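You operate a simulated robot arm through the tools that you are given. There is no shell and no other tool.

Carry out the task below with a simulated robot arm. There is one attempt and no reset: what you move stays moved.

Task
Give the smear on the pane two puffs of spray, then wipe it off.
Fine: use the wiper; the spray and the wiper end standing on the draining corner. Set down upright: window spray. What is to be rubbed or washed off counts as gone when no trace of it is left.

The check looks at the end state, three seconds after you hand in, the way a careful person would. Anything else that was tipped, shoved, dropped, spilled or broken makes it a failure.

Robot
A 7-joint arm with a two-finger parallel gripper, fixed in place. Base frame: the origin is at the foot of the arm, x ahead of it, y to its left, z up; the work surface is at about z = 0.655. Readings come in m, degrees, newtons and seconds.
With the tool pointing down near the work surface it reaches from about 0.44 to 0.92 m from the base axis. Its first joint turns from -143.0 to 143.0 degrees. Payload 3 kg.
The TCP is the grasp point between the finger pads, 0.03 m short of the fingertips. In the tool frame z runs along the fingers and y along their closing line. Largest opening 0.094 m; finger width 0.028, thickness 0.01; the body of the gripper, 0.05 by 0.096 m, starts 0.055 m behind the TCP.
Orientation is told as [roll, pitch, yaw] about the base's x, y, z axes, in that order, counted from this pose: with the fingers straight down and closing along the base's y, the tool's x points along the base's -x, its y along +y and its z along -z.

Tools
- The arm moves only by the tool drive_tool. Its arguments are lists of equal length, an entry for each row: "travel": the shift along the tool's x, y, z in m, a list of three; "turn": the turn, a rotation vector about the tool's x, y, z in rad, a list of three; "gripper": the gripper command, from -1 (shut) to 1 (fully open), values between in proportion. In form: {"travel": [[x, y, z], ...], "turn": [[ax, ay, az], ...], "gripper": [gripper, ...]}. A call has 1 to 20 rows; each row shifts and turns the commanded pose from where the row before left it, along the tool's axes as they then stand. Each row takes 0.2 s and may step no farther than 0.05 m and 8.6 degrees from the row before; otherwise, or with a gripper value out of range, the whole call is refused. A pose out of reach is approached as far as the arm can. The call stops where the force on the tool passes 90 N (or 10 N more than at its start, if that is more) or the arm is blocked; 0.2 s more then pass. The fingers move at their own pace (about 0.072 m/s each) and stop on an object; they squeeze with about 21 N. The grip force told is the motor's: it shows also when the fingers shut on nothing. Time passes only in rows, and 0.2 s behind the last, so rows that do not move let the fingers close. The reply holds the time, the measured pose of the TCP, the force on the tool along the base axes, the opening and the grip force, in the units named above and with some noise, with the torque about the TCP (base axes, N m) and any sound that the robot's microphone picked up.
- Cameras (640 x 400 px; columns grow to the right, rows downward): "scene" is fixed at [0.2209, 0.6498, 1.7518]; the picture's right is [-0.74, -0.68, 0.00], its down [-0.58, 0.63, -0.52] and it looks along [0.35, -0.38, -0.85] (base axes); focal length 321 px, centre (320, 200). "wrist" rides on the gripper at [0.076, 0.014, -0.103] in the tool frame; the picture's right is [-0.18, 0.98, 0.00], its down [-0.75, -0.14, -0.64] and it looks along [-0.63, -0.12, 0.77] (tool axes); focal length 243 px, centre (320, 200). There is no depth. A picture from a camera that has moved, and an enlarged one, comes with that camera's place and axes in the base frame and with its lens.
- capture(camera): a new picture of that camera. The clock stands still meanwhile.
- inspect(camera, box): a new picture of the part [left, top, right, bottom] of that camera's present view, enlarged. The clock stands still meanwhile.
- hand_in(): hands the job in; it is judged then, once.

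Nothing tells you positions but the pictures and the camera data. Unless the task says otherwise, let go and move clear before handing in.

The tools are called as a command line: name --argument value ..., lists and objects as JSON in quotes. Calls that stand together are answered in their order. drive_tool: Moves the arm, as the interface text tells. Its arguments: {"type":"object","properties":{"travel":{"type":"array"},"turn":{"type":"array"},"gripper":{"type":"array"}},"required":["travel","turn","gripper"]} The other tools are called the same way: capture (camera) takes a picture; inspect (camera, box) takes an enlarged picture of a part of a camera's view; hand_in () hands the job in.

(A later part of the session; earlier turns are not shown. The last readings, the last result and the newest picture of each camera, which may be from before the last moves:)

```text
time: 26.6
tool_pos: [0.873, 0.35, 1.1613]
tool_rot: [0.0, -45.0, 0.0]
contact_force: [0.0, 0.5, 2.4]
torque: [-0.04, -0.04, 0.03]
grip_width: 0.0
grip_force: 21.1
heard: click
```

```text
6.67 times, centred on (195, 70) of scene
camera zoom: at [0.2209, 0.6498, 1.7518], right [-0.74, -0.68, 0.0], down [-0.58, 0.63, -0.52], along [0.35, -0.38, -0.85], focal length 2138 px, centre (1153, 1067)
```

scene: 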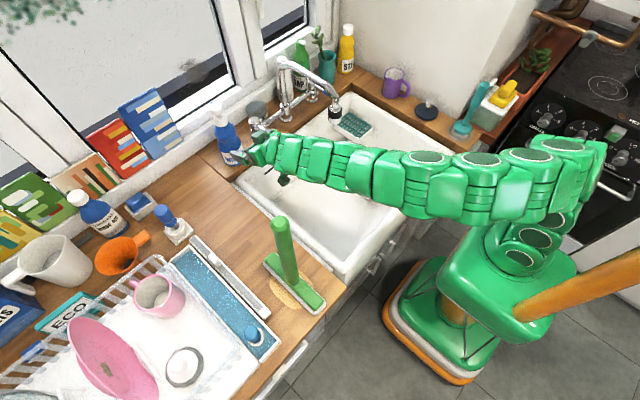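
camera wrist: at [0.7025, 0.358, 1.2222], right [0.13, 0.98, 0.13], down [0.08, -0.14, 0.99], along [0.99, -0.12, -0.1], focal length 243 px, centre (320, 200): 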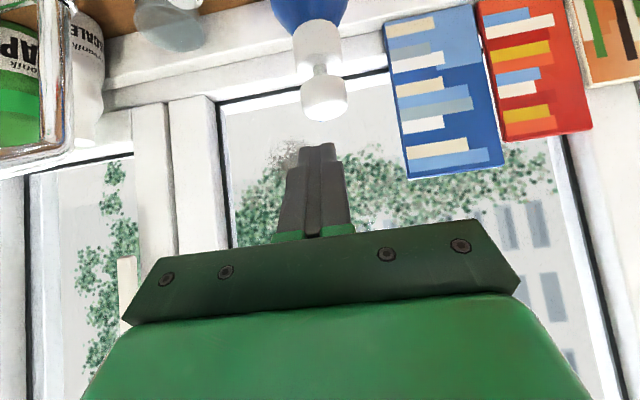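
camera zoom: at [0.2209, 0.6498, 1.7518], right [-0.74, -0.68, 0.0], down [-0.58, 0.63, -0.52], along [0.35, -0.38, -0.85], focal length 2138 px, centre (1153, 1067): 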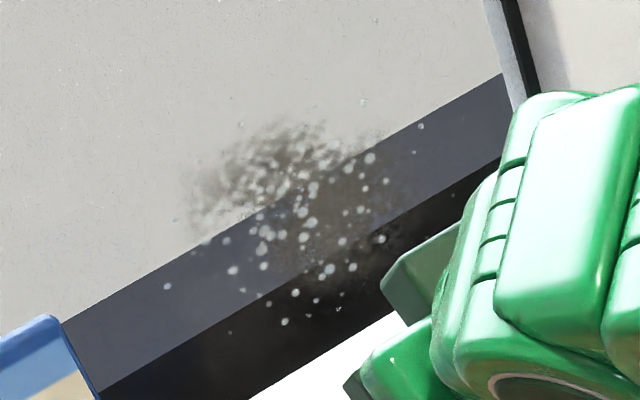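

The second click means two puffs are done. I'll lift off, open, and return to the pre-grasp pose at the bottle's waist to move it out of the way.

drive_tool --travel '[[-0.0212, 0, -0.0212], [-0.0212, 0, -0.0212], [0.0283, 0, -0.0283], [0.0283, 0, -0.0283], [0.0283, 0, -0.0283], [0, 0, 0], [0, 0, 0], [0.0305, 0, 0.0176], [0.0305, 0, 0.0176], [0.0305, 0, 0.0176], [0.0305, 0, 0.0176], [0, 0, 0]]' --turn '[[0, 0, 0], [0, 0, 0], [0, 0, 0], [0, 0, 0], [0, 0, 0], [0, -0.14, 0], [0, -0.122, 0], [0, 0, 0], [0, 0, 0], [0, 0, 0], [0, 0, 0], [0, 0, 0]]' --gripper '[-1, -1, -1, -1, -1, 1, 1, 1, 1, 1, 1, 1]'

capture --camera "wrist"

inspect --camera "scene" --box '[150, 40, 240, 100]'

```text
time: 29.2
tool_pos: [0.7528, 0.3501, 1.0813]
tool_rot: [0.0, -60.0, -0.1]
contact_force: [0.1, -0.3, -0.3]
torque: [-0.02, -0.01, -0.03]
grip_width: 0.0942
grip_force: 0.1
```

```text
taken
camera wrist: at [0.6263, 0.3641, 1.0655], right [0.09, 0.98, 0.16], down [-0.18, -0.14, 0.97], along [0.98, -0.12, 0.16], focal length 243 px, centre (320, 200)
```

wrist: 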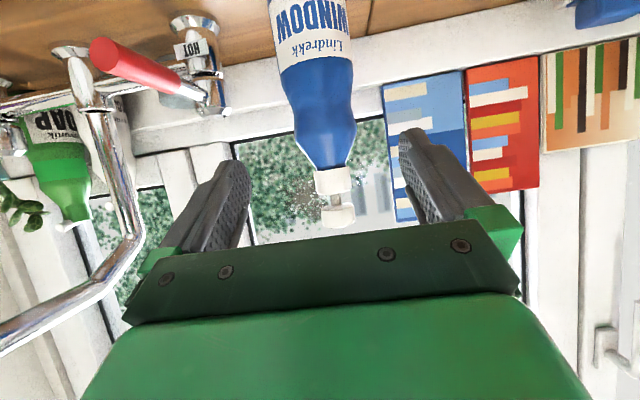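

```text
6.67 times, centred on (195, 70) of scene
camera zoom: at [0.2209, 0.6498, 1.7518], right [-0.74, -0.68, 0.0], down [-0.58, 0.63, -0.52], along [0.35, -0.38, -0.85], focal length 2138 px, centre (1153, 1067)
```

zoom: 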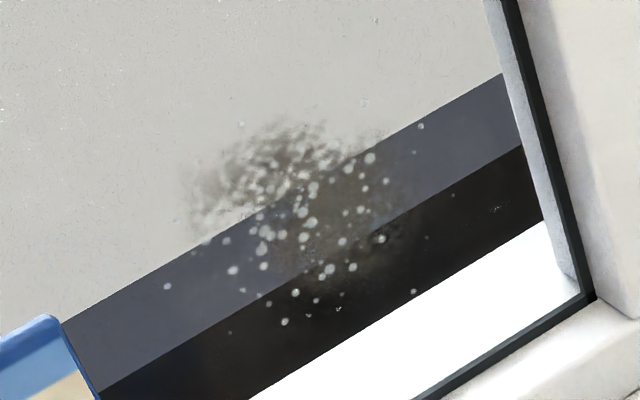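

drive_tool --travel '[[0, -0.0005, 0.0375], [0, -0.0005, 0.0375], [0, 0, 0.0375], [0, 0, 0.0375], [0, 0, 0], [0, 0, 0], [0, 0, 0], [0, 0, 0]]' --turn '[[0, 0, 0], [0, 0, 0], [0, 0, 0], [0, 0, 0], [0, 0, 0], [0, 0, 0], [0, 0, 0], [0, 0, 0]]' --gripper '[1, 1, 1, 1, 1, -1, -1, -1]'

capture --camera "wrist"

```text
time: 31.0
tool_pos: [0.8823, 0.3484, 1.005]
tool_rot: [0.0, -59.9, 0.0]
contact_force: [2.8, 2.2, 0.8]
torque: [0.14, -0.16, 0.05]
grip_width: 0.0724
grip_force: 21.8
```

```text
taken
camera wrist: at [0.7549, 0.3626, 0.9897], right [0.09, 0.98, 0.16], down [-0.18, -0.14, 0.97], along [0.98, -0.12, 0.16], focal length 243 px, centre (320, 200)
```

wrist: 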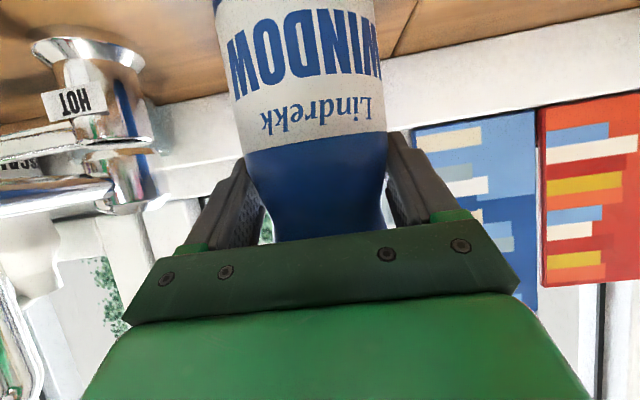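

Gripped. I'll lift the bottle 6 cm and check that it comes up straight.

drive_tool --travel '[[-0.0087, 0, -0.005], [-0.0173, 0, -0.01], [-0.0173, 0, -0.01], [-0.0087, 0, -0.005], [0, 0, 0]]' --turn '[[0, 0, 0], [0, 0, 0], [0, 0, 0], [0, 0, 0], [0, 0, 0]]' --gripper '[-1, -1, -1, -1, -1]'

capture --camera "wrist"

inspect --camera "scene" --box '[170, 60, 330, 180]'

```text
time: 32.2
tool_pos: [0.8818, 0.348, 1.0637]
tool_rot: [0.0, -59.9, 0.0]
contact_force: [0.0, 0.1, -5.2]
torque: [0.0, 0.02, -0.03]
grip_width: 0.0724
grip_force: 20.9
```

```text
taken
camera wrist: at [0.7546, 0.3624, 1.0493], right [0.09, 0.98, 0.16], down [-0.18, -0.14, 0.97], along [0.98, -0.12, 0.16], focal length 243 px, centre (320, 200)
```

wrist: 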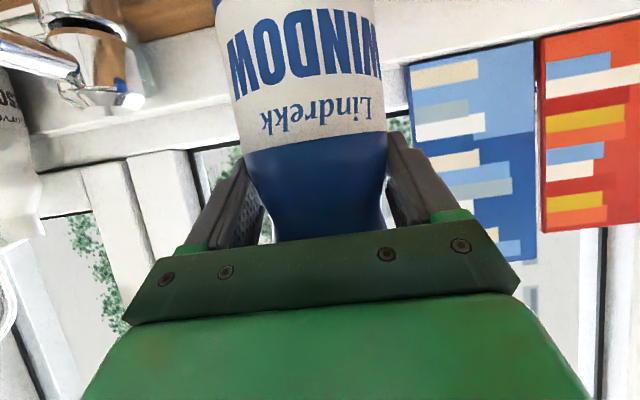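

```text
3.33 times, centred on (250, 120) of scene
camera zoom: at [0.2209, 0.6498, 1.7518], right [-0.74, -0.68, 0.0], down [-0.58, 0.63, -0.52], along [0.35, -0.38, -0.85], focal length 1069 px, centre (553, 467)
```

zoom: 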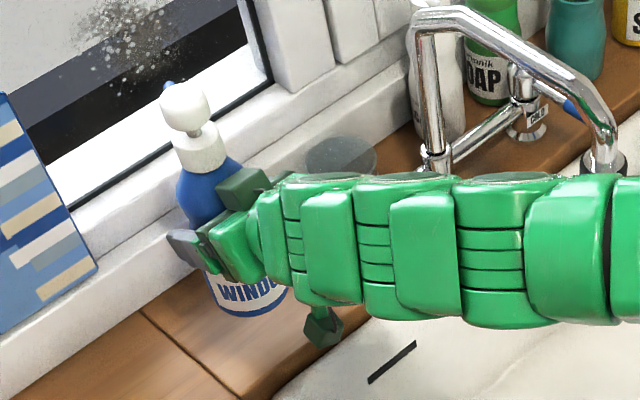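

drive_tool --travel '[[0.01736, 0.01886, -0.03006], [0.01736, 0.01886, -0.03006], [0.01736, 0.01886, -0.03006], [0.01736, 0.01886, -0.03006], [0.01736, 0.01886, -0.03006], [0.01736, 0.01886, -0.03006], [0.01736, 0.01886, -0.03006], [0, 0, 0]]' --turn '[[0, 0, 0], [0, 0, 0], [0, 0, 0], [0, 0, 0], [0, 0, 0], [0, 0, 0], [0, 0, 0], [0, 0, 0]]' --gripper '[-1, -1, -1, -1, -1, -1, -1, -1]'

capture --camera "scene"

capture --camera "wrist"

```text
time: 34.0
tool_pos: [0.6381, 0.4807, 1.0657]
tool_rot: [0.1, -60.0, 0.1]
contact_force: [0.5, -0.5, -5.8]
torque: [-0.02, -0.01, 0.01]
grip_width: 0.0725
grip_force: 21.2
```

```text
taken
```

scene: 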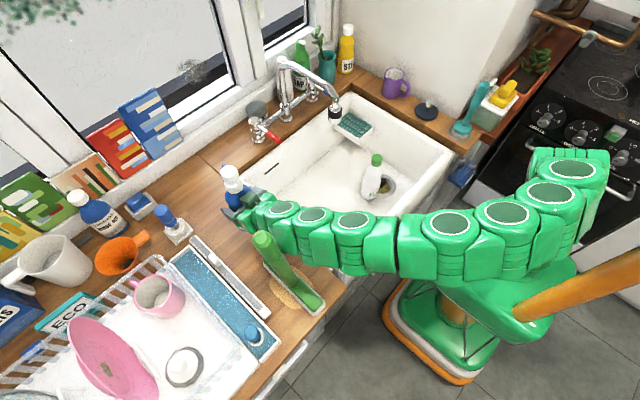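

```text
taken
camera wrist: at [0.5109, 0.4941, 1.0514], right [0.09, 0.98, 0.16], down [-0.18, -0.14, 0.97], along [0.98, -0.12, 0.16], focal length 243 px, centre (320, 200)
```

wrist: 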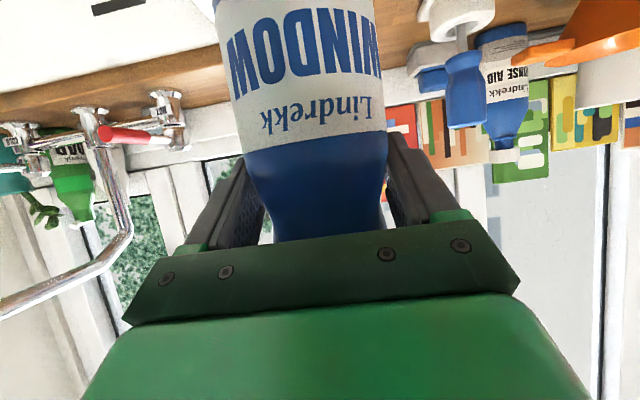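

The wiper handle looks displaced, and my forearm or wrist camera may be touching it. I'll look closely before moving.

inspect --camera "scene" --box '[210, 160, 370, 330]'

```text
2.35 times, centred on (290, 245) of scene
camera zoom: at [0.2209, 0.6498, 1.7518], right [-0.74, -0.68, 0.0], down [-0.58, 0.63, -0.52], along [0.35, -0.38, -0.85], focal length 754 px, centre (391, 94)
```

zoom: 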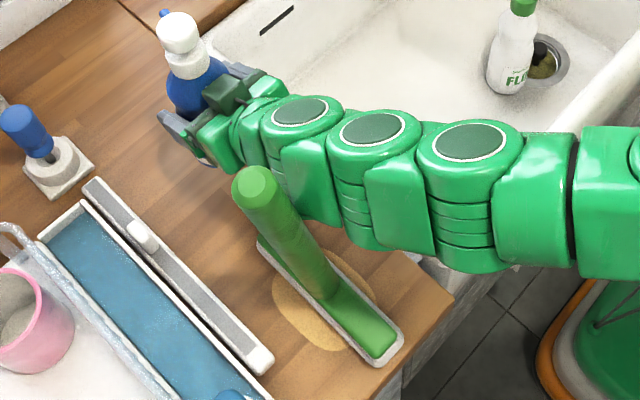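

My forearm has leaned the wiper about 6–7° toward +y. I'll retreat slowly in -y so it settles back upright.

drive_tool --travel '[[0, -0.004, 0], [0, -0.004, 0], [0, -0.004, 0], [0, -0.004, 0], [0, -0.004, 0], [0, -0.004, 0], [0, -0.004, 0], [0, -0.004, 0]]' --turn '[[0, 0, 0], [0, 0, 0], [0, 0, 0], [0, 0, 0], [0, 0, 0], [0, 0, 0], [0, 0, 0], [0, 0, 0]]' --gripper '[-1, -1, -1, -1, -1, -1, -1, -1]'

inspect --camera "scene" --box '[210, 160, 370, 330]'

```text
time: 35.8
tool_pos: [0.6384, 0.4483, 1.0649]
tool_rot: [0.0, -60.1, 0.1]
contact_force: [-0.4, -0.1, -4.4]
torque: [-0.02, 0.04, 0.01]
grip_width: 0.0724
grip_force: 21.3
```

```text
2.35 times, centred on (290, 245) of scene
camera zoom: at [0.2209, 0.6498, 1.7518], right [-0.74, -0.68, 0.0], down [-0.58, 0.63, -0.52], along [0.35, -0.38, -0.85], focal length 754 px, centre (391, 94)
```

zoom: 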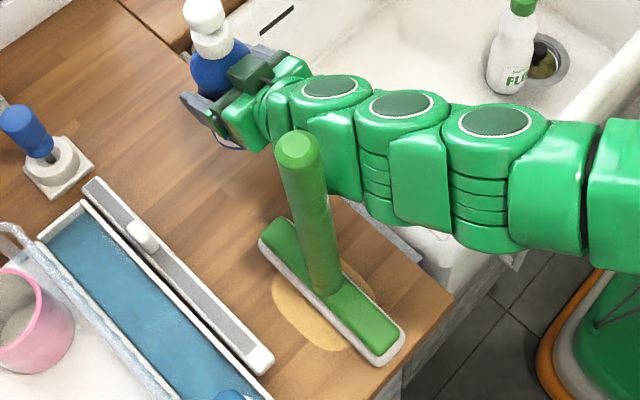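

The wiper is back upright in place. I'll move the bottle further back (+x) and yaw the tool so the forearm keeps clear of the wiper.

drive_tool --travel '[[-0.0167, -0.0033, 0.0289], [-0.0167, -0.0033, 0.0289], [-0.0167, -0.0033, 0.0289], [0, 0, 0], [0, 0, 0], [0, 0, 0], [0, 0, 0], [0, 0, 0]]' --turn '[[0, 0, 0], [0, 0, 0], [0, 0, 0], [-0.1134, 0, -0.0655], [-0.1134, 0, -0.0655], [-0.1134, 0, -0.0655], [-0.1134, 0, -0.0655], [0, 0, 0]]' --gripper '[-1, -1, -1, -1, -1, -1, -1, -1]'

capture --camera "scene"

capture --camera "wrist"

```text
time: 37.6
tool_pos: [0.7384, 0.4397, 1.0651]
tool_rot: [-0.1, -60.0, 30.2]
contact_force: [0.2, 0.1, -4.6]
torque: [-0.03, -0.01, 0.01]
grip_width: 0.0723
grip_force: 21.1
```

```text
taken
```

scene: 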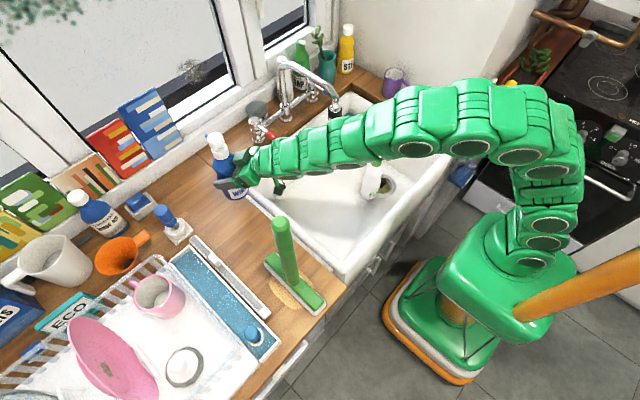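

```text
taken
camera wrist: at [0.621, 0.3875, 1.0496], right [-0.41, 0.9, 0.16], down [-0.08, -0.21, 0.97], along [0.91, 0.39, 0.16], focal length 243 px, centre (320, 200)
```

wrist: 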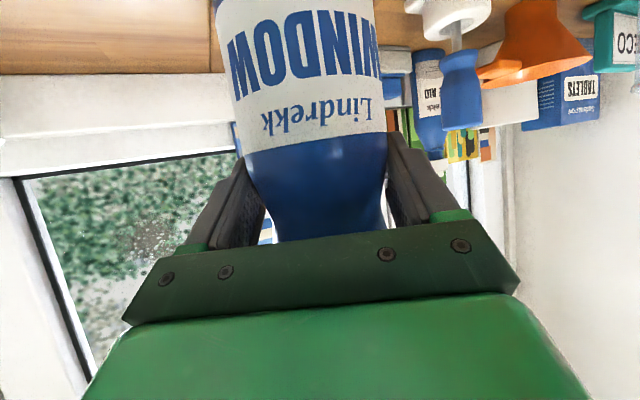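

drive_tool --travel '[[-0.01125, 0.039, 0.0195], [0.0216, 0, 0.0125], [0.0216, 0, 0.0125], [0, 0, 0]]' --turn '[[0, 0, 0], [0, 0, 0], [0, 0, 0], [0, 0, 0]]' --gripper '[-1, -1, -1, -1]'

inspect --camera "scene" --box '[170, 110, 290, 210]'

```text
time: 38.6
tool_pos: [0.7394, 0.4848, 1.0152]
tool_rot: [0.0, -60.0, 29.9]
contact_force: [-0.4, -0.3, -5.4]
torque: [-0.02, 0.02, -0.04]
grip_width: 0.0722
grip_force: 21.0
```

```text
4.00 times, centred on (230, 160) of scene
camera zoom: at [0.2209, 0.6498, 1.7518], right [-0.74, -0.68, 0.0], down [-0.58, 0.63, -0.52], along [0.35, -0.38, -0.85], focal length 1283 px, centre (680, 360)
```

zoom: 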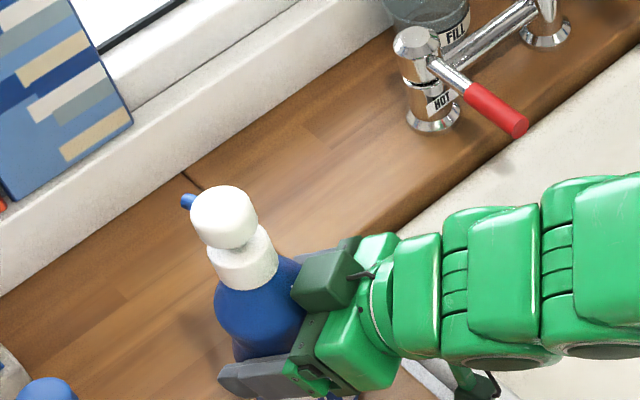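

Lowering the last centimetre in 2 mm steps until it touches.

drive_tool --travel '[[0.0035, 0, 0.002], [0.0017, 0, 0.001], [0.0017, 0, 0.001]]' --turn '[[0, 0, 0], [0, 0, 0], [0, 0, 0]]' --gripper '[-1, -1, -1]'

```text
time: 39.4
tool_pos: [0.7397, 0.4854, 1.0074]
tool_rot: [0.0, -60.0, 29.9]
contact_force: [0.1, 0.0, -4.8]
torque: [-0.02, 0.0, 0.0]
grip_width: 0.0723
grip_force: 21.2
```

drive_tool --travel '[[0.0013, 0, 0.00075], [0.0013, 0, 0.00075]]' --turn '[[0, 0, 0], [0, 0, 0]]' --gripper '[-1, -1]'

```text
time: 40.0
tool_pos: [0.739, 0.4841, 1.0049]
tool_rot: [-0.1, -60.0, 30.1]
contact_force: [1.2, -0.5, -5.6]
torque: [-0.02, -0.01, 0.02]
grip_width: 0.072
grip_force: 20.8
```

drive_tool --travel '[[0.0009, 0, 0.0005], [0.0009, 0, 0.0005]]' --turn '[[0, 0, 0], [0, 0, 0]]' --gripper '[-1, -1]'

```text
time: 40.6
tool_pos: [0.74, 0.4843, 1.0038]
tool_rot: [0.2, -60.2, 29.9]
contact_force: [-1.7, -4.0, 13.7]
torque: [-0.34, 0.27, 0.12]
grip_width: 0.0724
grip_force: 21.1
```

Contact made. I'll release and back off.

drive_tool --travel '[[-0.0009, 0, -0.0005], [0, 0, 0], [0, 0, 0], [0, 0, -0.0375], [0, 0, -0.0375], [0, 0, -0.0375], [0, 0, 0]]' --turn '[[0, 0, 0], [0, 0, 0], [0, 0, 0], [0, 0, 0], [0, 0, 0], [0, 0, 0], [0, 0, 0]]' --gripper '[1, 1, 1, 1, 1, 1, 1]'

capture --camera "scene"

capture --camera "wrist"

```text
time: 42.2
tool_pos: [0.654, 0.4335, 1.0603]
tool_rot: [0.0, -60.0, 29.9]
contact_force: [0.2, 0.5, 0.5]
torque: [0.04, -0.02, 0.01]
grip_width: 0.0939
grip_force: 0.0
```

```text
taken
```

scene: 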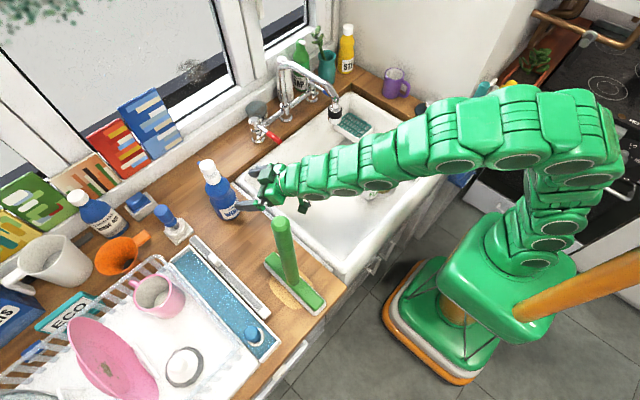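

```text
taken
camera wrist: at [0.5385, 0.3822, 1.0455], right [-0.41, 0.9, 0.16], down [-0.08, -0.21, 0.97], along [0.91, 0.39, 0.16], focal length 243 px, centre (320, 200)
```

wrist: 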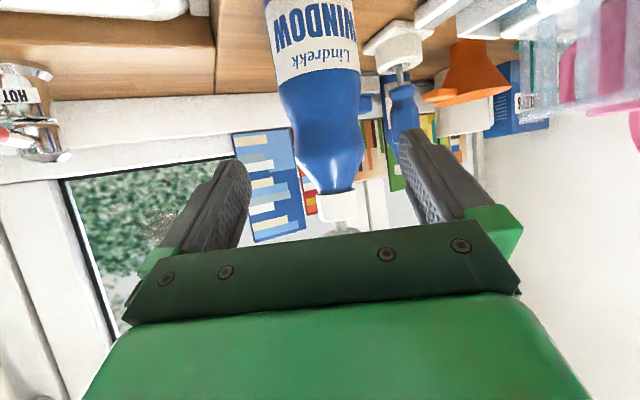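

The bottle stands safely at about (0.74, 0.485). Now I'll rise, straighten the tool to vertical, and look down at the wiper handle.

drive_tool --travel '[[-0.0361, 0, -0.0208], [-0.0361, 0, -0.0208], [-0.0361, 0, -0.0208], [-0.0361, 0, -0.0208], [-0.0361, 0, -0.0208], [-0.0361, 0, -0.0208], [0.0087, 0.0175, -0.03], [0.0087, 0.0175, -0.03], [0.0087, 0.0175, -0.03], [0.0087, 0.0175, -0.03], [0, 0, 0]]' --turn '[[0, 0, 0], [0, 0, 0], [0, 0, 0], [0, 0, 0], [0, 0, 0], [0, 0, 0], [0, 0, 0], [0, 0, 0], [0, 0, 0], [0, 0, 0], [0, 0, 0]]' --gripper '[1, 1, 1, 1, 1, 1, 1, 1, 1, 1, 1]'

capture --camera "scene"

```text
time: 44.6
tool_pos: [0.5241, 0.4319, 1.3258]
tool_rot: [2.7, -58.5, 27.1]
contact_force: [-0.7, 0.4, -0.3]
torque: [0.02, -0.01, -0.02]
grip_width: 0.0939
grip_force: 0.0
```

```text
taken
```

scene: 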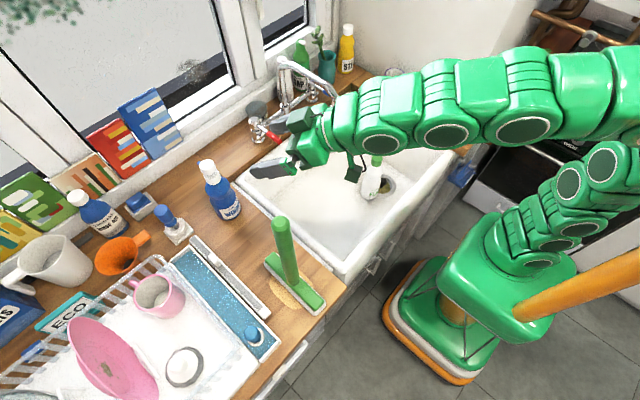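

drive_tool --travel '[[0, 0, 0], [0, 0, 0], [0, 0, 0], [0, 0, 0], [0, 0, 0], [0, 0, 0], [0, 0, 0], [0, 0, 0], [0, 0, 0], [0, 0, 0], [0, 0, 0], [0, 0, 0], [0, 0, 0]]' --turn '[[0, 0.14, 0], [0, 0.14, 0], [0, 0.14, 0], [0, 0.14, 0], [0, 0.14, 0], [0, 0.14, 0], [0, 0.14, 0], [0, 0.067, 0], [0, 0, 0.131], [0, 0, 0.131], [0, 0, 0.131], [0, 0, 0.131], [0, 0, 0]]' --gripper '[1, 1, 1, 1, 1, 1, 1, 1, 1, 1, 1, 1, 1]'

capture --camera "wrist"

capture --camera "scene"

```text
time: 47.4
tool_pos: [0.5154, 0.435, 1.3272]
tool_rot: [4.0, -6.8, -0.3]
contact_force: [1.3, -0.3, 1.3]
torque: [0.0, -0.03, -0.02]
grip_width: 0.0939
grip_force: 0.0
out of reach, approached as far as the arm can: row 7, 8
```

```text
taken
camera wrist: at [0.4272, 0.4426, 1.421], right [0.18, 0.98, 0.09], down [0.67, -0.19, 0.72], along [0.72, -0.07, -0.69], focal length 243 px, centre (320, 200)
```

wrist: 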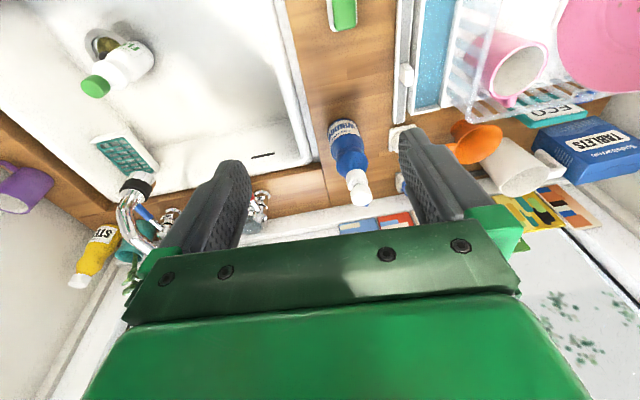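

```text
taken
```

scene: 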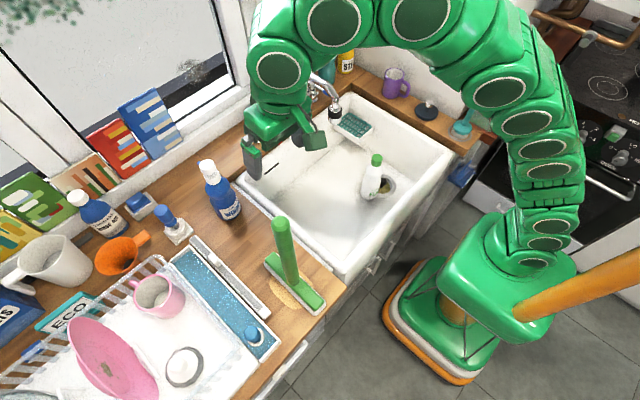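

drive_tool --travel '[[0.02, -0.018, 0.02], [0.025, -0.018, 0.02], [0, 0, 0], [0, 0, 0]]' --turn '[[0, 0, 0], [0.07, 0.119, 0], [0, 0, 0], [0, 0, 0]]' --gripper '[1, 1, 1, 1]'

capture --camera "wrist"

capture --camera "scene"

```text
time: 48.4
tool_pos: [0.4734, 0.4004, 1.2801]
tool_rot: [-0.1, 0.0, 0.0]
contact_force: [0.2, -0.2, -0.5]
torque: [0.03, 0.03, 0.03]
grip_width: 0.0941
grip_force: 0.1
```

```text
taken
camera wrist: at [0.3977, 0.4147, 1.383], right [0.18, 0.98, 0.0], down [0.75, -0.14, 0.64], along [0.63, -0.12, -0.77], focal length 243 px, centre (320, 200)
```

wrist: 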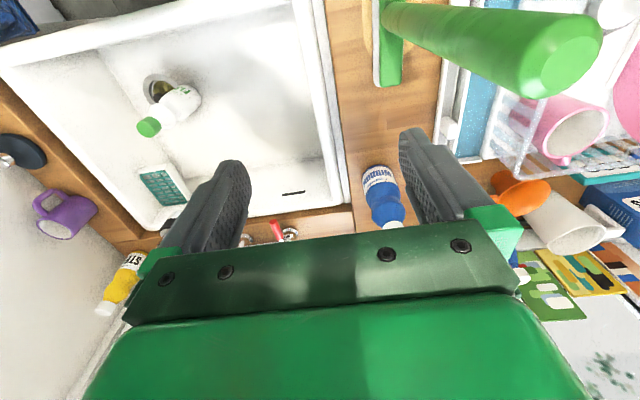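

```text
taken
```

scene: 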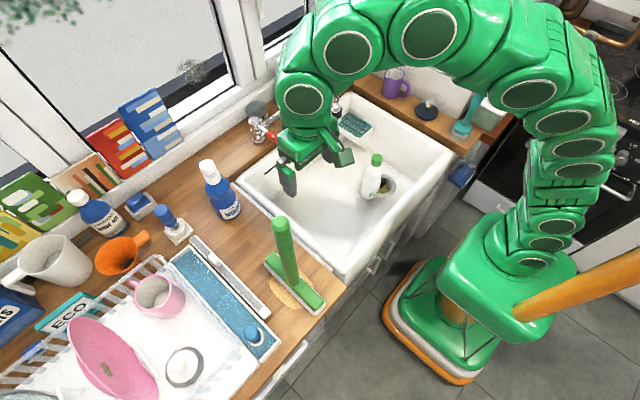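

The handle top is at about (0.436, 0.514, 1.27), taller than I thought. I'll go round on the +x side and slide the open fingers onto it horizontally just below the top.

drive_tool --travel '[[-0.03, 0, 0.0], [-0.03, 0, 0.02], [0, 0.04, 0.02], [0, 0.04, 0], [0, 0.034, 0], [0, 0, 0]]' --turn '[[0, 0, 0], [0, 0, 0], [0, 0, 0], [0, 0, 0], [0, 0, 0], [0, 0, 0]]' --gripper '[1, 1, 1, 1, 1, 1]'

capture --camera "wrist"

inspect --camera "scene" --box '[200, 150, 360, 310]'

```text
time: 49.8
tool_pos: [0.5175, 0.5079, 1.2141]
tool_rot: [-0.1, 0.0, 0.1]
contact_force: [0.3, -0.2, 0.9]
torque: [0.01, 0.0, 0.0]
grip_width: 0.0938
grip_force: 0.0
out of reach, approached as far as the arm can: row 5
```

```text
taken
camera wrist: at [0.4409, 0.522, 1.3171], right [0.18, 0.98, 0.0], down [0.75, -0.14, 0.64], along [0.63, -0.12, -0.77], focal length 243 px, centre (320, 200)
```

wrist: 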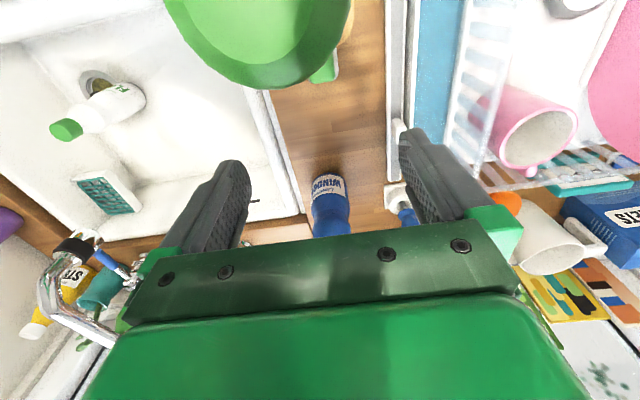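

```text
2.50 times, centred on (280, 230) of scene
camera zoom: at [0.2209, 0.6498, 1.7518], right [-0.74, -0.68, 0.0], down [-0.58, 0.63, -0.52], along [0.35, -0.38, -0.85], focal length 802 px, centre (420, 125)
```

zoom: 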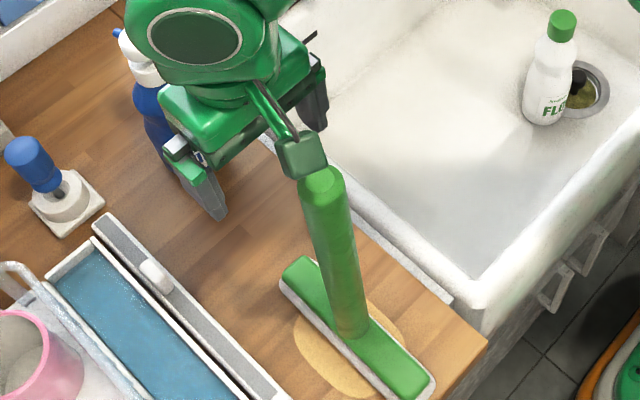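

drive_tool --travel '[[0.03, 0.001, 0], [0.025, 0.001, 0], [0, 0, 0]]' --turn '[[0, 0, 0], [0, 0, 0], [0, 0, 0]]' --gripper '[1, 1, 1]'

capture --camera "wrist"

inspect --camera "scene" --box '[200, 150, 360, 310]'

```text
time: 50.6
tool_pos: [0.4629, 0.5093, 1.2146]
tool_rot: [0.0, 0.0, -0.1]
contact_force: [0.2, 0.0, 0.8]
torque: [0.0, 0.02, 0.01]
grip_width: 0.0937
grip_force: 0.2
```

```text
taken
camera wrist: at [0.3864, 0.5227, 1.3172], right [0.19, 0.98, 0.0], down [0.75, -0.14, 0.64], along [0.63, -0.12, -0.77], focal length 243 px, centre (320, 200)
```

wrist: 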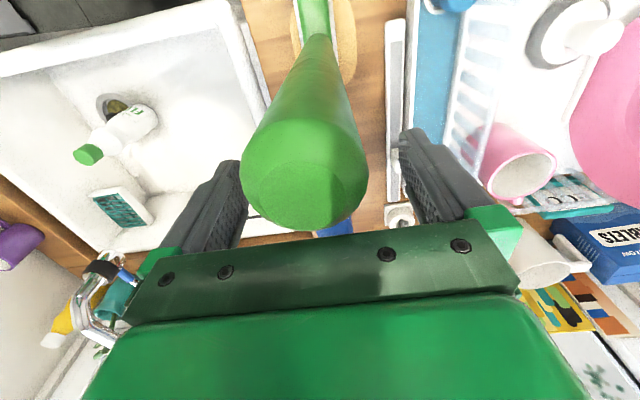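

```text
2.50 times, centred on (280, 230) of scene
camera zoom: at [0.2209, 0.6498, 1.7518], right [-0.74, -0.68, 0.0], down [-0.58, 0.63, -0.52], along [0.35, -0.38, -0.85], focal length 802 px, centre (420, 125)
```

zoom: 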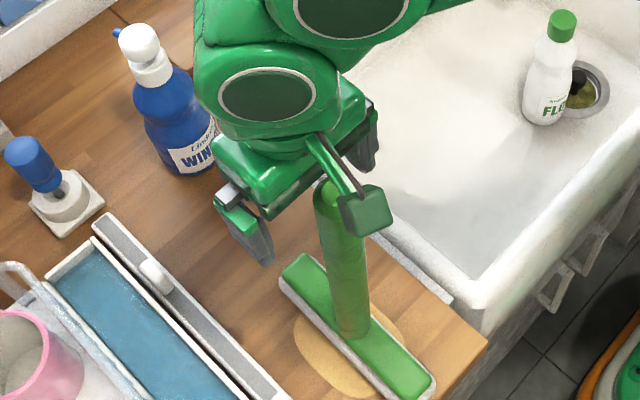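

drive_tool --travel '[[0.026, 0.0005, 0], [0, 0, 0]]' --turn '[[0, 0, 0], [0, 0, 0]]' --gripper '[1, 1]'

capture --camera "wrist"

inspect --camera "scene" --box '[230, 170, 350, 290]'

```text
time: 51.2
tool_pos: [0.4382, 0.5095, 1.2146]
tool_rot: [-0.2, 0.0, 0.0]
contact_force: [-0.3, 0.2, -0.6]
torque: [-0.01, 0.05, 0.02]
grip_width: 0.0939
grip_force: 0.0
```

```text
taken
camera wrist: at [0.361, 0.5235, 1.3173], right [0.18, 0.98, 0.0], down [0.75, -0.14, 0.64], along [0.63, -0.12, -0.77], focal length 243 px, centre (320, 200)
```

wrist: 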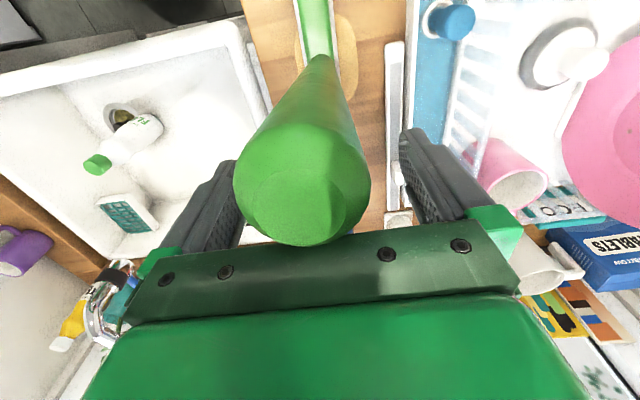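

```text
3.33 times, centred on (290, 230) of scene
camera zoom: at [0.2209, 0.6498, 1.7518], right [-0.74, -0.68, 0.0], down [-0.58, 0.63, -0.52], along [0.35, -0.38, -0.85], focal length 1069 px, centre (420, 100)
```

zoom: 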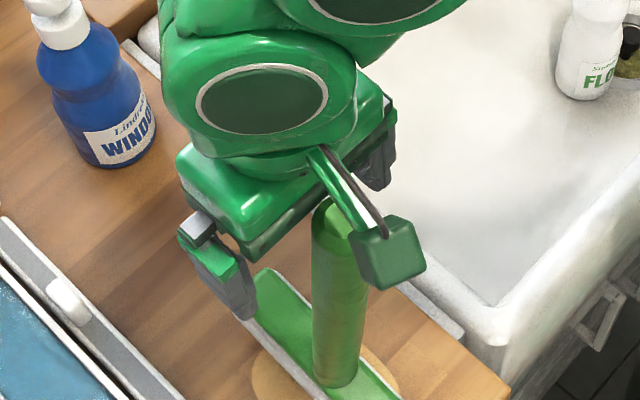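

The palm is nudging the handle top, so the handle is a little taller than the palm's height, and it leans slightly toward -x. I'll back off slowly so it stands upright again, then approach higher from the near side.

drive_tool --travel '[[-0.006, 0, 0], [-0.006, 0, 0], [-0.006, 0, 0], [-0.006, 0, 0], [-0.006, 0, 0], [-0.006, 0, 0], [-0.006, 0, 0], [-0.006, 0, 0], [-0.008, 0, 0], [-0.01, 0, 0], [-0.012, 0, 0], [0, 0, 0]]' --turn '[[0, 0, 0], [0, 0, 0], [0, 0, 0], [0, 0, 0], [0, 0, 0], [0, 0, 0], [0, 0, 0], [0, 0, 0], [0, 0, 0], [0, 0, 0], [0, 0, 0], [0, 0, 0]]' --gripper '[1, 1, 1, 1, 1, 1, 1, 1, 1, 1, 1, 1]'

inspect --camera "scene" --box '[200, 150, 360, 310]'

```text
time: 53.8
tool_pos: [0.5137, 0.509, 1.2133]
tool_rot: [-0.1, 0.0, 0.0]
contact_force: [0.4, 0.3, 0.2]
torque: [0.0, 0.0, 0.01]
grip_width: 0.0938
grip_force: 0.1
```

```text
2.50 times, centred on (280, 230) of scene
camera zoom: at [0.2209, 0.6498, 1.7518], right [-0.74, -0.68, 0.0], down [-0.58, 0.63, -0.52], along [0.35, -0.38, -0.85], focal length 802 px, centre (420, 125)
```

zoom: 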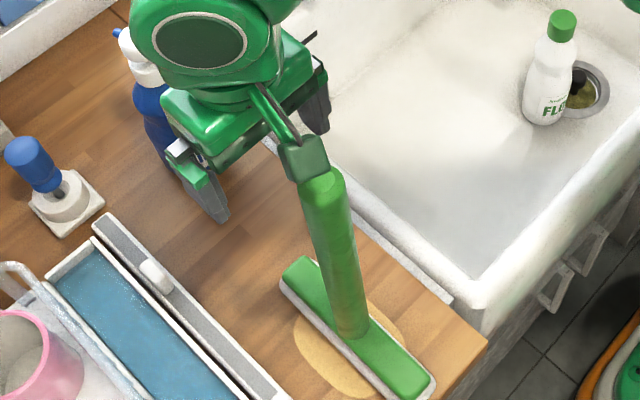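

Upright again. I'll go around to the near (-x) side and rise to z≈1.25.

drive_tool --travel '[[-0.002, -0.037, 0], [0, -0.037, 0], [0, -0.036, -0.01], [0.04, 0, -0.015], [0.04, 0, -0.015], [0.04, 0, 0], [0.035, 0, 0], [0, 0, 0]]' --turn '[[0, 0, 0], [0, 0, 0], [0, 0, 0], [0, 0, 0], [0, 0, 0], [0, 0, 0], [0, 0, 0], [0, 0, 0]]' --gripper '[1, 1, 1, 1, 1, 1, 1, 1]'

capture --camera "wrist"

capture --camera "scene"

```text
time: 55.6
tool_pos: [0.3613, 0.4007, 1.2565]
tool_rot: [0.0, 0.0, -0.1]
contact_force: [0.5, 0.9, 0.4]
torque: [-0.01, -0.03, 0.03]
grip_width: 0.0941
grip_force: 0.0
```

```text
taken
camera wrist: at [0.285, 0.4138, 1.3584], right [0.18, 0.98, 0.0], down [0.75, -0.14, 0.64], along [0.63, -0.12, -0.77], focal length 243 px, centre (320, 200)
```

wrist: 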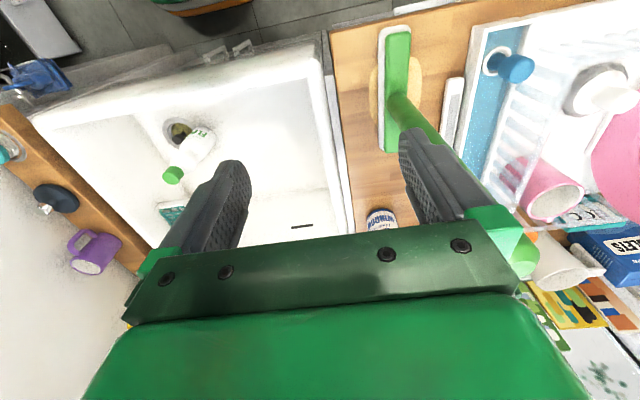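

```text
taken
```

scene: 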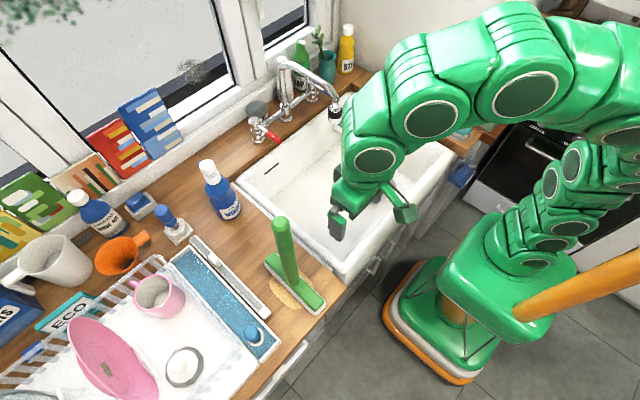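

drive_tool --travel '[[0, 0.037, 0], [0, 0.037, 0], [0, 0.036, 0], [0, 0, 0]]' --turn '[[0, 0, 0], [0, 0, 0], [0, 0, 0], [0, 0, 0]]' --gripper '[1, 1, 1, 1]'

capture --camera "wrist"

inspect --camera "scene" --box '[230, 170, 370, 310]'

```text
time: 56.6
tool_pos: [0.362, 0.5089, 1.2531]
tool_rot: [-0.1, 0.0, -0.1]
contact_force: [-0.8, 1.2, -0.7]
torque: [0.0, 0.03, 0.01]
grip_width: 0.0938
grip_force: 0.1
```

```text
taken
camera wrist: at [0.2861, 0.5233, 1.3561], right [0.19, 0.98, 0.0], down [0.75, -0.14, 0.64], along [0.63, -0.12, -0.77], focal length 243 px, centre (320, 200)
```

wrist: 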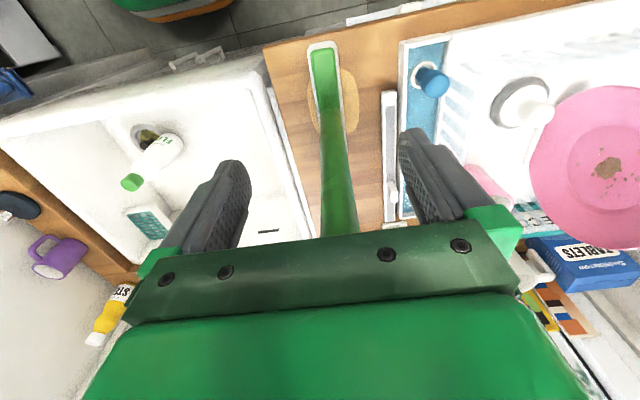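

```text
2.86 times, centred on (300, 240) of scene
camera zoom: at [0.2209, 0.6498, 1.7518], right [-0.74, -0.68, 0.0], down [-0.58, 0.63, -0.52], along [0.35, -0.38, -0.85], focal length 916 px, centre (377, 86)
```

zoom: 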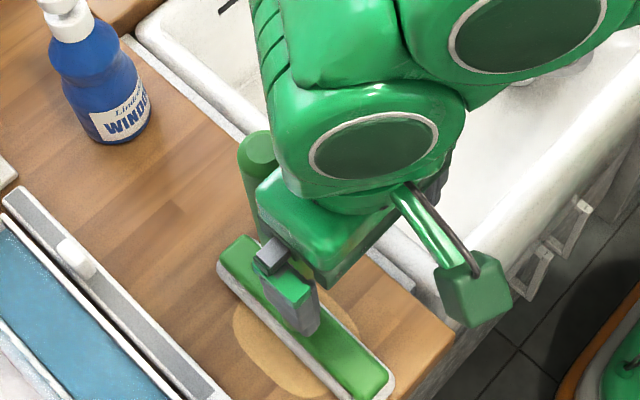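

drive_tool --travel '[[-0.025, 0.002, 0], [-0.025, 0.001, 0], [-0.025, 0, 0], [0, 0, 0]]' --turn '[[0, 0, 0], [0, 0, 0], [0, 0, 0], [0, 0, 0]]' --gripper '[1, 1, 1, 1]'

capture --camera "wrist"

inspect --camera "scene" --box '[230, 170, 370, 310]'

```text
time: 57.6
tool_pos: [0.4372, 0.5122, 1.2539]
tool_rot: [-0.1, 0.1, -0.1]
contact_force: [0.3, 0.1, 0.2]
torque: [-0.01, 0.02, 0.0]
grip_width: 0.094
grip_force: 0.1
```

```text
taken
camera wrist: at [0.3607, 0.5259, 1.3564], right [0.18, 0.98, 0.0], down [0.75, -0.14, 0.64], along [0.63, -0.12, -0.77], focal length 243 px, centre (320, 200)
```

wrist: 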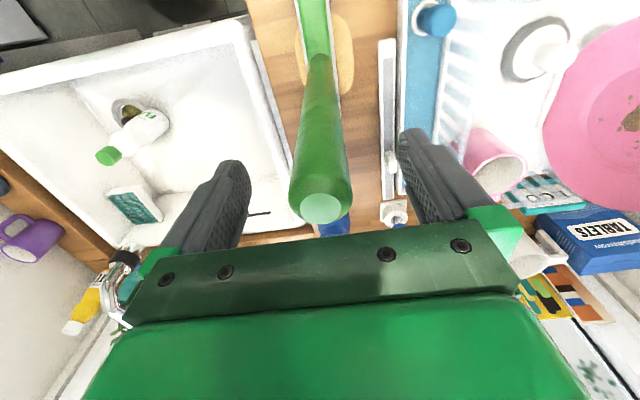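

```text
2.86 times, centred on (300, 240) of scene
camera zoom: at [0.2209, 0.6498, 1.7518], right [-0.74, -0.68, 0.0], down [-0.58, 0.63, -0.52], along [0.35, -0.38, -0.85], focal length 916 px, centre (377, 86)
```

zoom: 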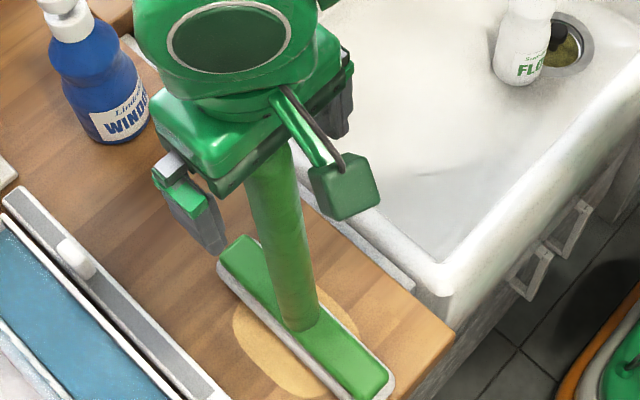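

drive_tool --travel '[[-0.01, 0, 0], [0, 0, 0.01], [0, 0, 0.01], [0, 0, 0.006], [0, 0, 0]]' --turn '[[0, 0, 0], [0, 0, 0], [0, 0, 0], [0, 0, 0], [0, 0, 0]]' --gripper '[1, 1, 1, 1, 1]'

capture --camera "wrist"

inspect --camera "scene" --box '[230, 170, 370, 310]'

```text
time: 58.8
tool_pos: [0.4471, 0.5124, 1.2293]
tool_rot: [-0.1, 0.1, 0.0]
contact_force: [0.0, 1.0, 0.3]
torque: [0.01, 0.02, -0.01]
grip_width: 0.0942
grip_force: 0.0
```

```text
taken
camera wrist: at [0.3707, 0.5263, 1.3313], right [0.18, 0.98, 0.0], down [0.75, -0.14, 0.64], along [0.63, -0.12, -0.77], focal length 243 px, centre (320, 200)
```

wrist: 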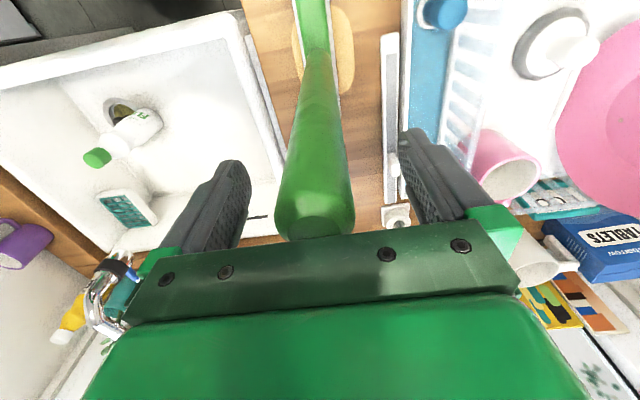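

```text
2.86 times, centred on (300, 240) of scene
camera zoom: at [0.2209, 0.6498, 1.7518], right [-0.74, -0.68, 0.0], down [-0.58, 0.63, -0.52], along [0.35, -0.38, -0.85], focal length 916 px, centre (377, 86)
```

zoom: 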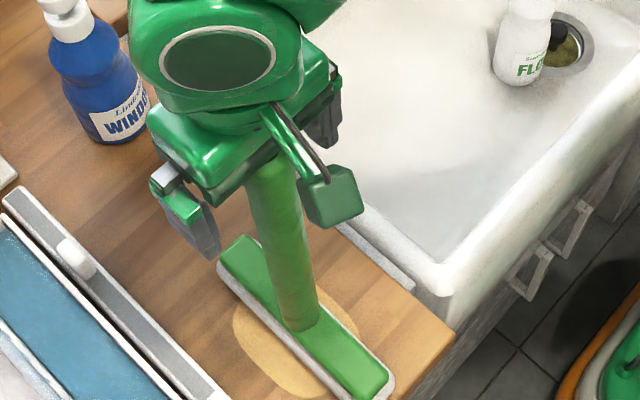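

The handle top is now between the fingers, just under the palm with no contact. I'll close the gripper.

drive_tool --travel '[[0, 0, 0], [0, 0, 0], [0, 0, 0], [0, 0, 0], [0, 0, 0]]' --turn '[[0, 0, 0], [0, 0, 0], [0, 0, 0], [0, 0, 0], [0, 0, 0]]' --gripper '[-1, -1, -1, -1, -1]'

inspect --camera "scene" --box '[230, 170, 370, 310]'

capture --camera "wrist"

```text
time: 60.0
tool_pos: [0.4463, 0.5116, 1.2291]
tool_rot: [-0.1, 0.0, 0.0]
contact_force: [-1.0, 0.4, 1.0]
torque: [-0.07, 0.0, 0.0]
grip_width: 0.0361
grip_force: 21.6
```

```text
2.86 times, centred on (300, 240) of scene
camera zoom: at [0.2209, 0.6498, 1.7518], right [-0.74, -0.68, 0.0], down [-0.58, 0.63, -0.52], along [0.35, -0.38, -0.85], focal length 916 px, centre (377, 86)
```

zoom: 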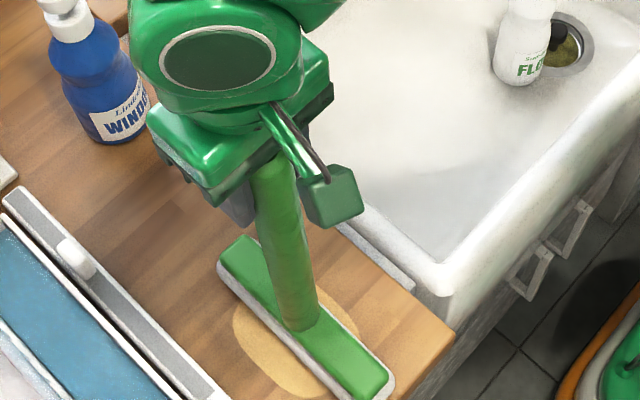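

```text
taken
camera wrist: at [0.3707, 0.5263, 1.3314], right [0.18, 0.98, 0.0], down [0.75, -0.14, 0.64], along [0.63, -0.12, -0.77], focal length 243 px, centre (320, 200)
```

wrist: 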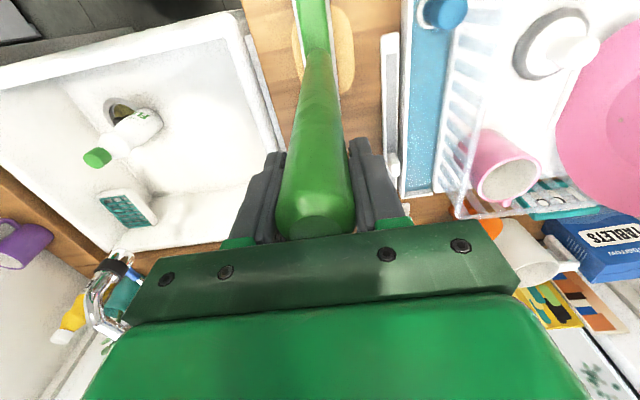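

Gripped firmly (0.036 wide). I'll lift a few centimetres and swing it over the sink.

drive_tool --travel '[[0, 0, -0.01], [0, 0, -0.015], [0, 0, -0.015], [0, -0.02, 0], [0, -0.035, 0], [0, -0.035, 0], [0, 0, 0]]' --turn '[[0, 0, 0], [0, 0, 0], [0, 0, 0], [0, 0, 0], [0, 0, 0], [0, 0, 0], [0, 0, 0]]' --gripper '[-1, -1, -1, -1, -1, -1, -1]'

inspect --camera "scene" --box '[230, 160, 390, 320]'

capture --camera "wrist"

```text
time: 61.6
tool_pos: [0.4454, 0.4246, 1.2693]
tool_rot: [0.0, 0.0, 0.1]
contact_force: [0.2, 0.1, -1.4]
torque: [-0.05, -0.01, -0.03]
grip_width: 0.0326
grip_force: 21.1
```

```text
2.50 times, centred on (310, 240) of scene
camera zoom: at [0.2209, 0.6498, 1.7518], right [-0.74, -0.68, 0.0], down [-0.58, 0.63, -0.52], along [0.35, -0.38, -0.85], focal length 802 px, centre (345, 100)
```

zoom: 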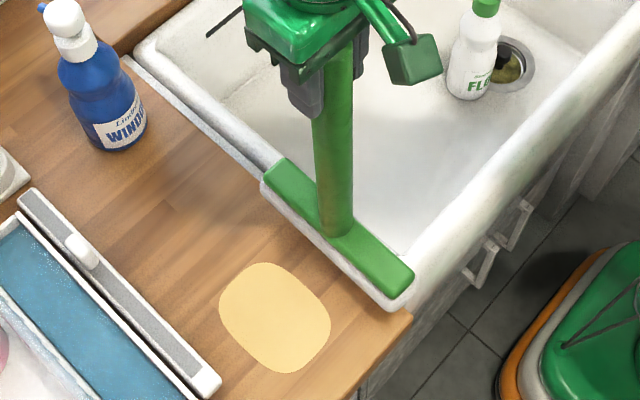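

```text
taken
camera wrist: at [0.3698, 0.438, 1.3714], right [0.18, 0.98, 0.0], down [0.75, -0.14, 0.64], along [0.63, -0.12, -0.77], focal length 243 px, centre (320, 200)
```

wrist: 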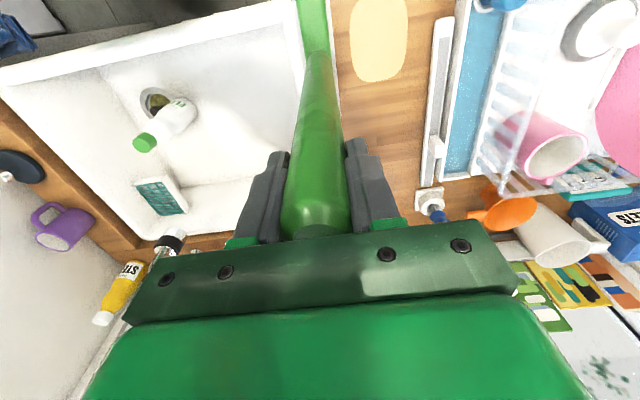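

The wiper is light (about 1.4 N) and held well. With it lifted, a pale rounded patch centred near (0.451, 0.514) is exposed, which I take to be the draining spot. Now I'll bring the wiper over the sink and pitch it toward the pane.

drive_tool --travel '[[-0.021, -0.033, 0], [-0.021, -0.033, 0], [-0.021, -0.033, 0], [-0.021, -0.033, 0], [-0.021, -0.01, 0], [0, 0, 0], [0, 0, 0], [0, 0, 0], [0, 0, 0], [0, 0, 0], [0, 0, 0]]' --turn '[[0, 0, 0], [0, 0, 0], [0, 0, 0], [0, 0, 0], [0, 0, 0], [0, -0.12, 0], [0, -0.14, 0], [0, -0.14, 0], [0, -0.14, 0], [0, -0.14, 0], [0, 0, 0]]' --gripper '[-1, -1, -1, -1, -1, -1, -1, -1, -1, -1, -1]'

capture --camera "scene"

capture --camera "wrist"

```text
time: 64.0
tool_pos: [0.5518, 0.2817, 1.2678]
tool_rot: [-0.1, -39.1, -0.1]
contact_force: [0.1, -0.4, -1.7]
torque: [-0.02, 0.22, 0.01]
grip_width: 0.0326
grip_force: 21.2
```

```text
taken
```

scene: 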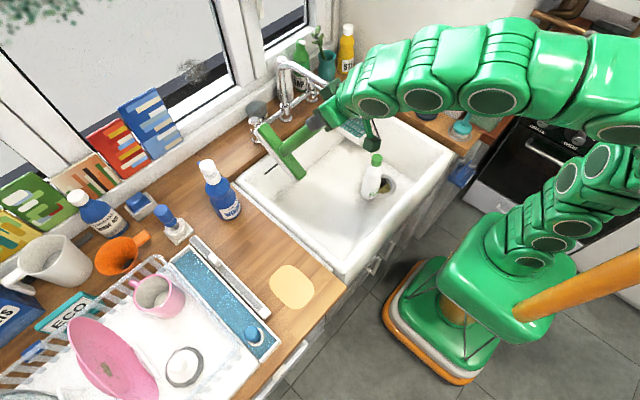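

```text
taken
camera wrist: at [0.4277, 0.2942, 1.3], right [0.14, 0.98, 0.11], down [0.18, -0.14, 0.97], along [0.97, -0.12, -0.2], focal length 243 px, centre (320, 200)
```

wrist: 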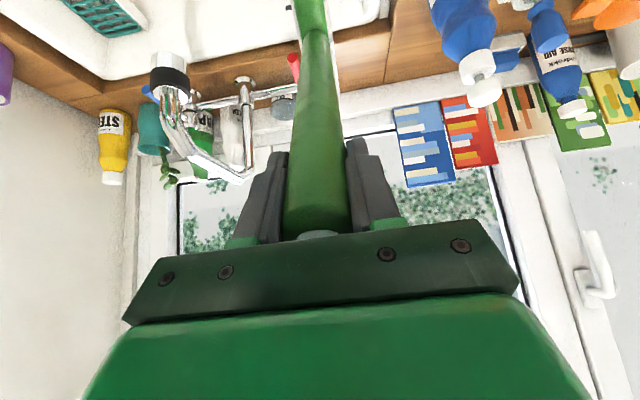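

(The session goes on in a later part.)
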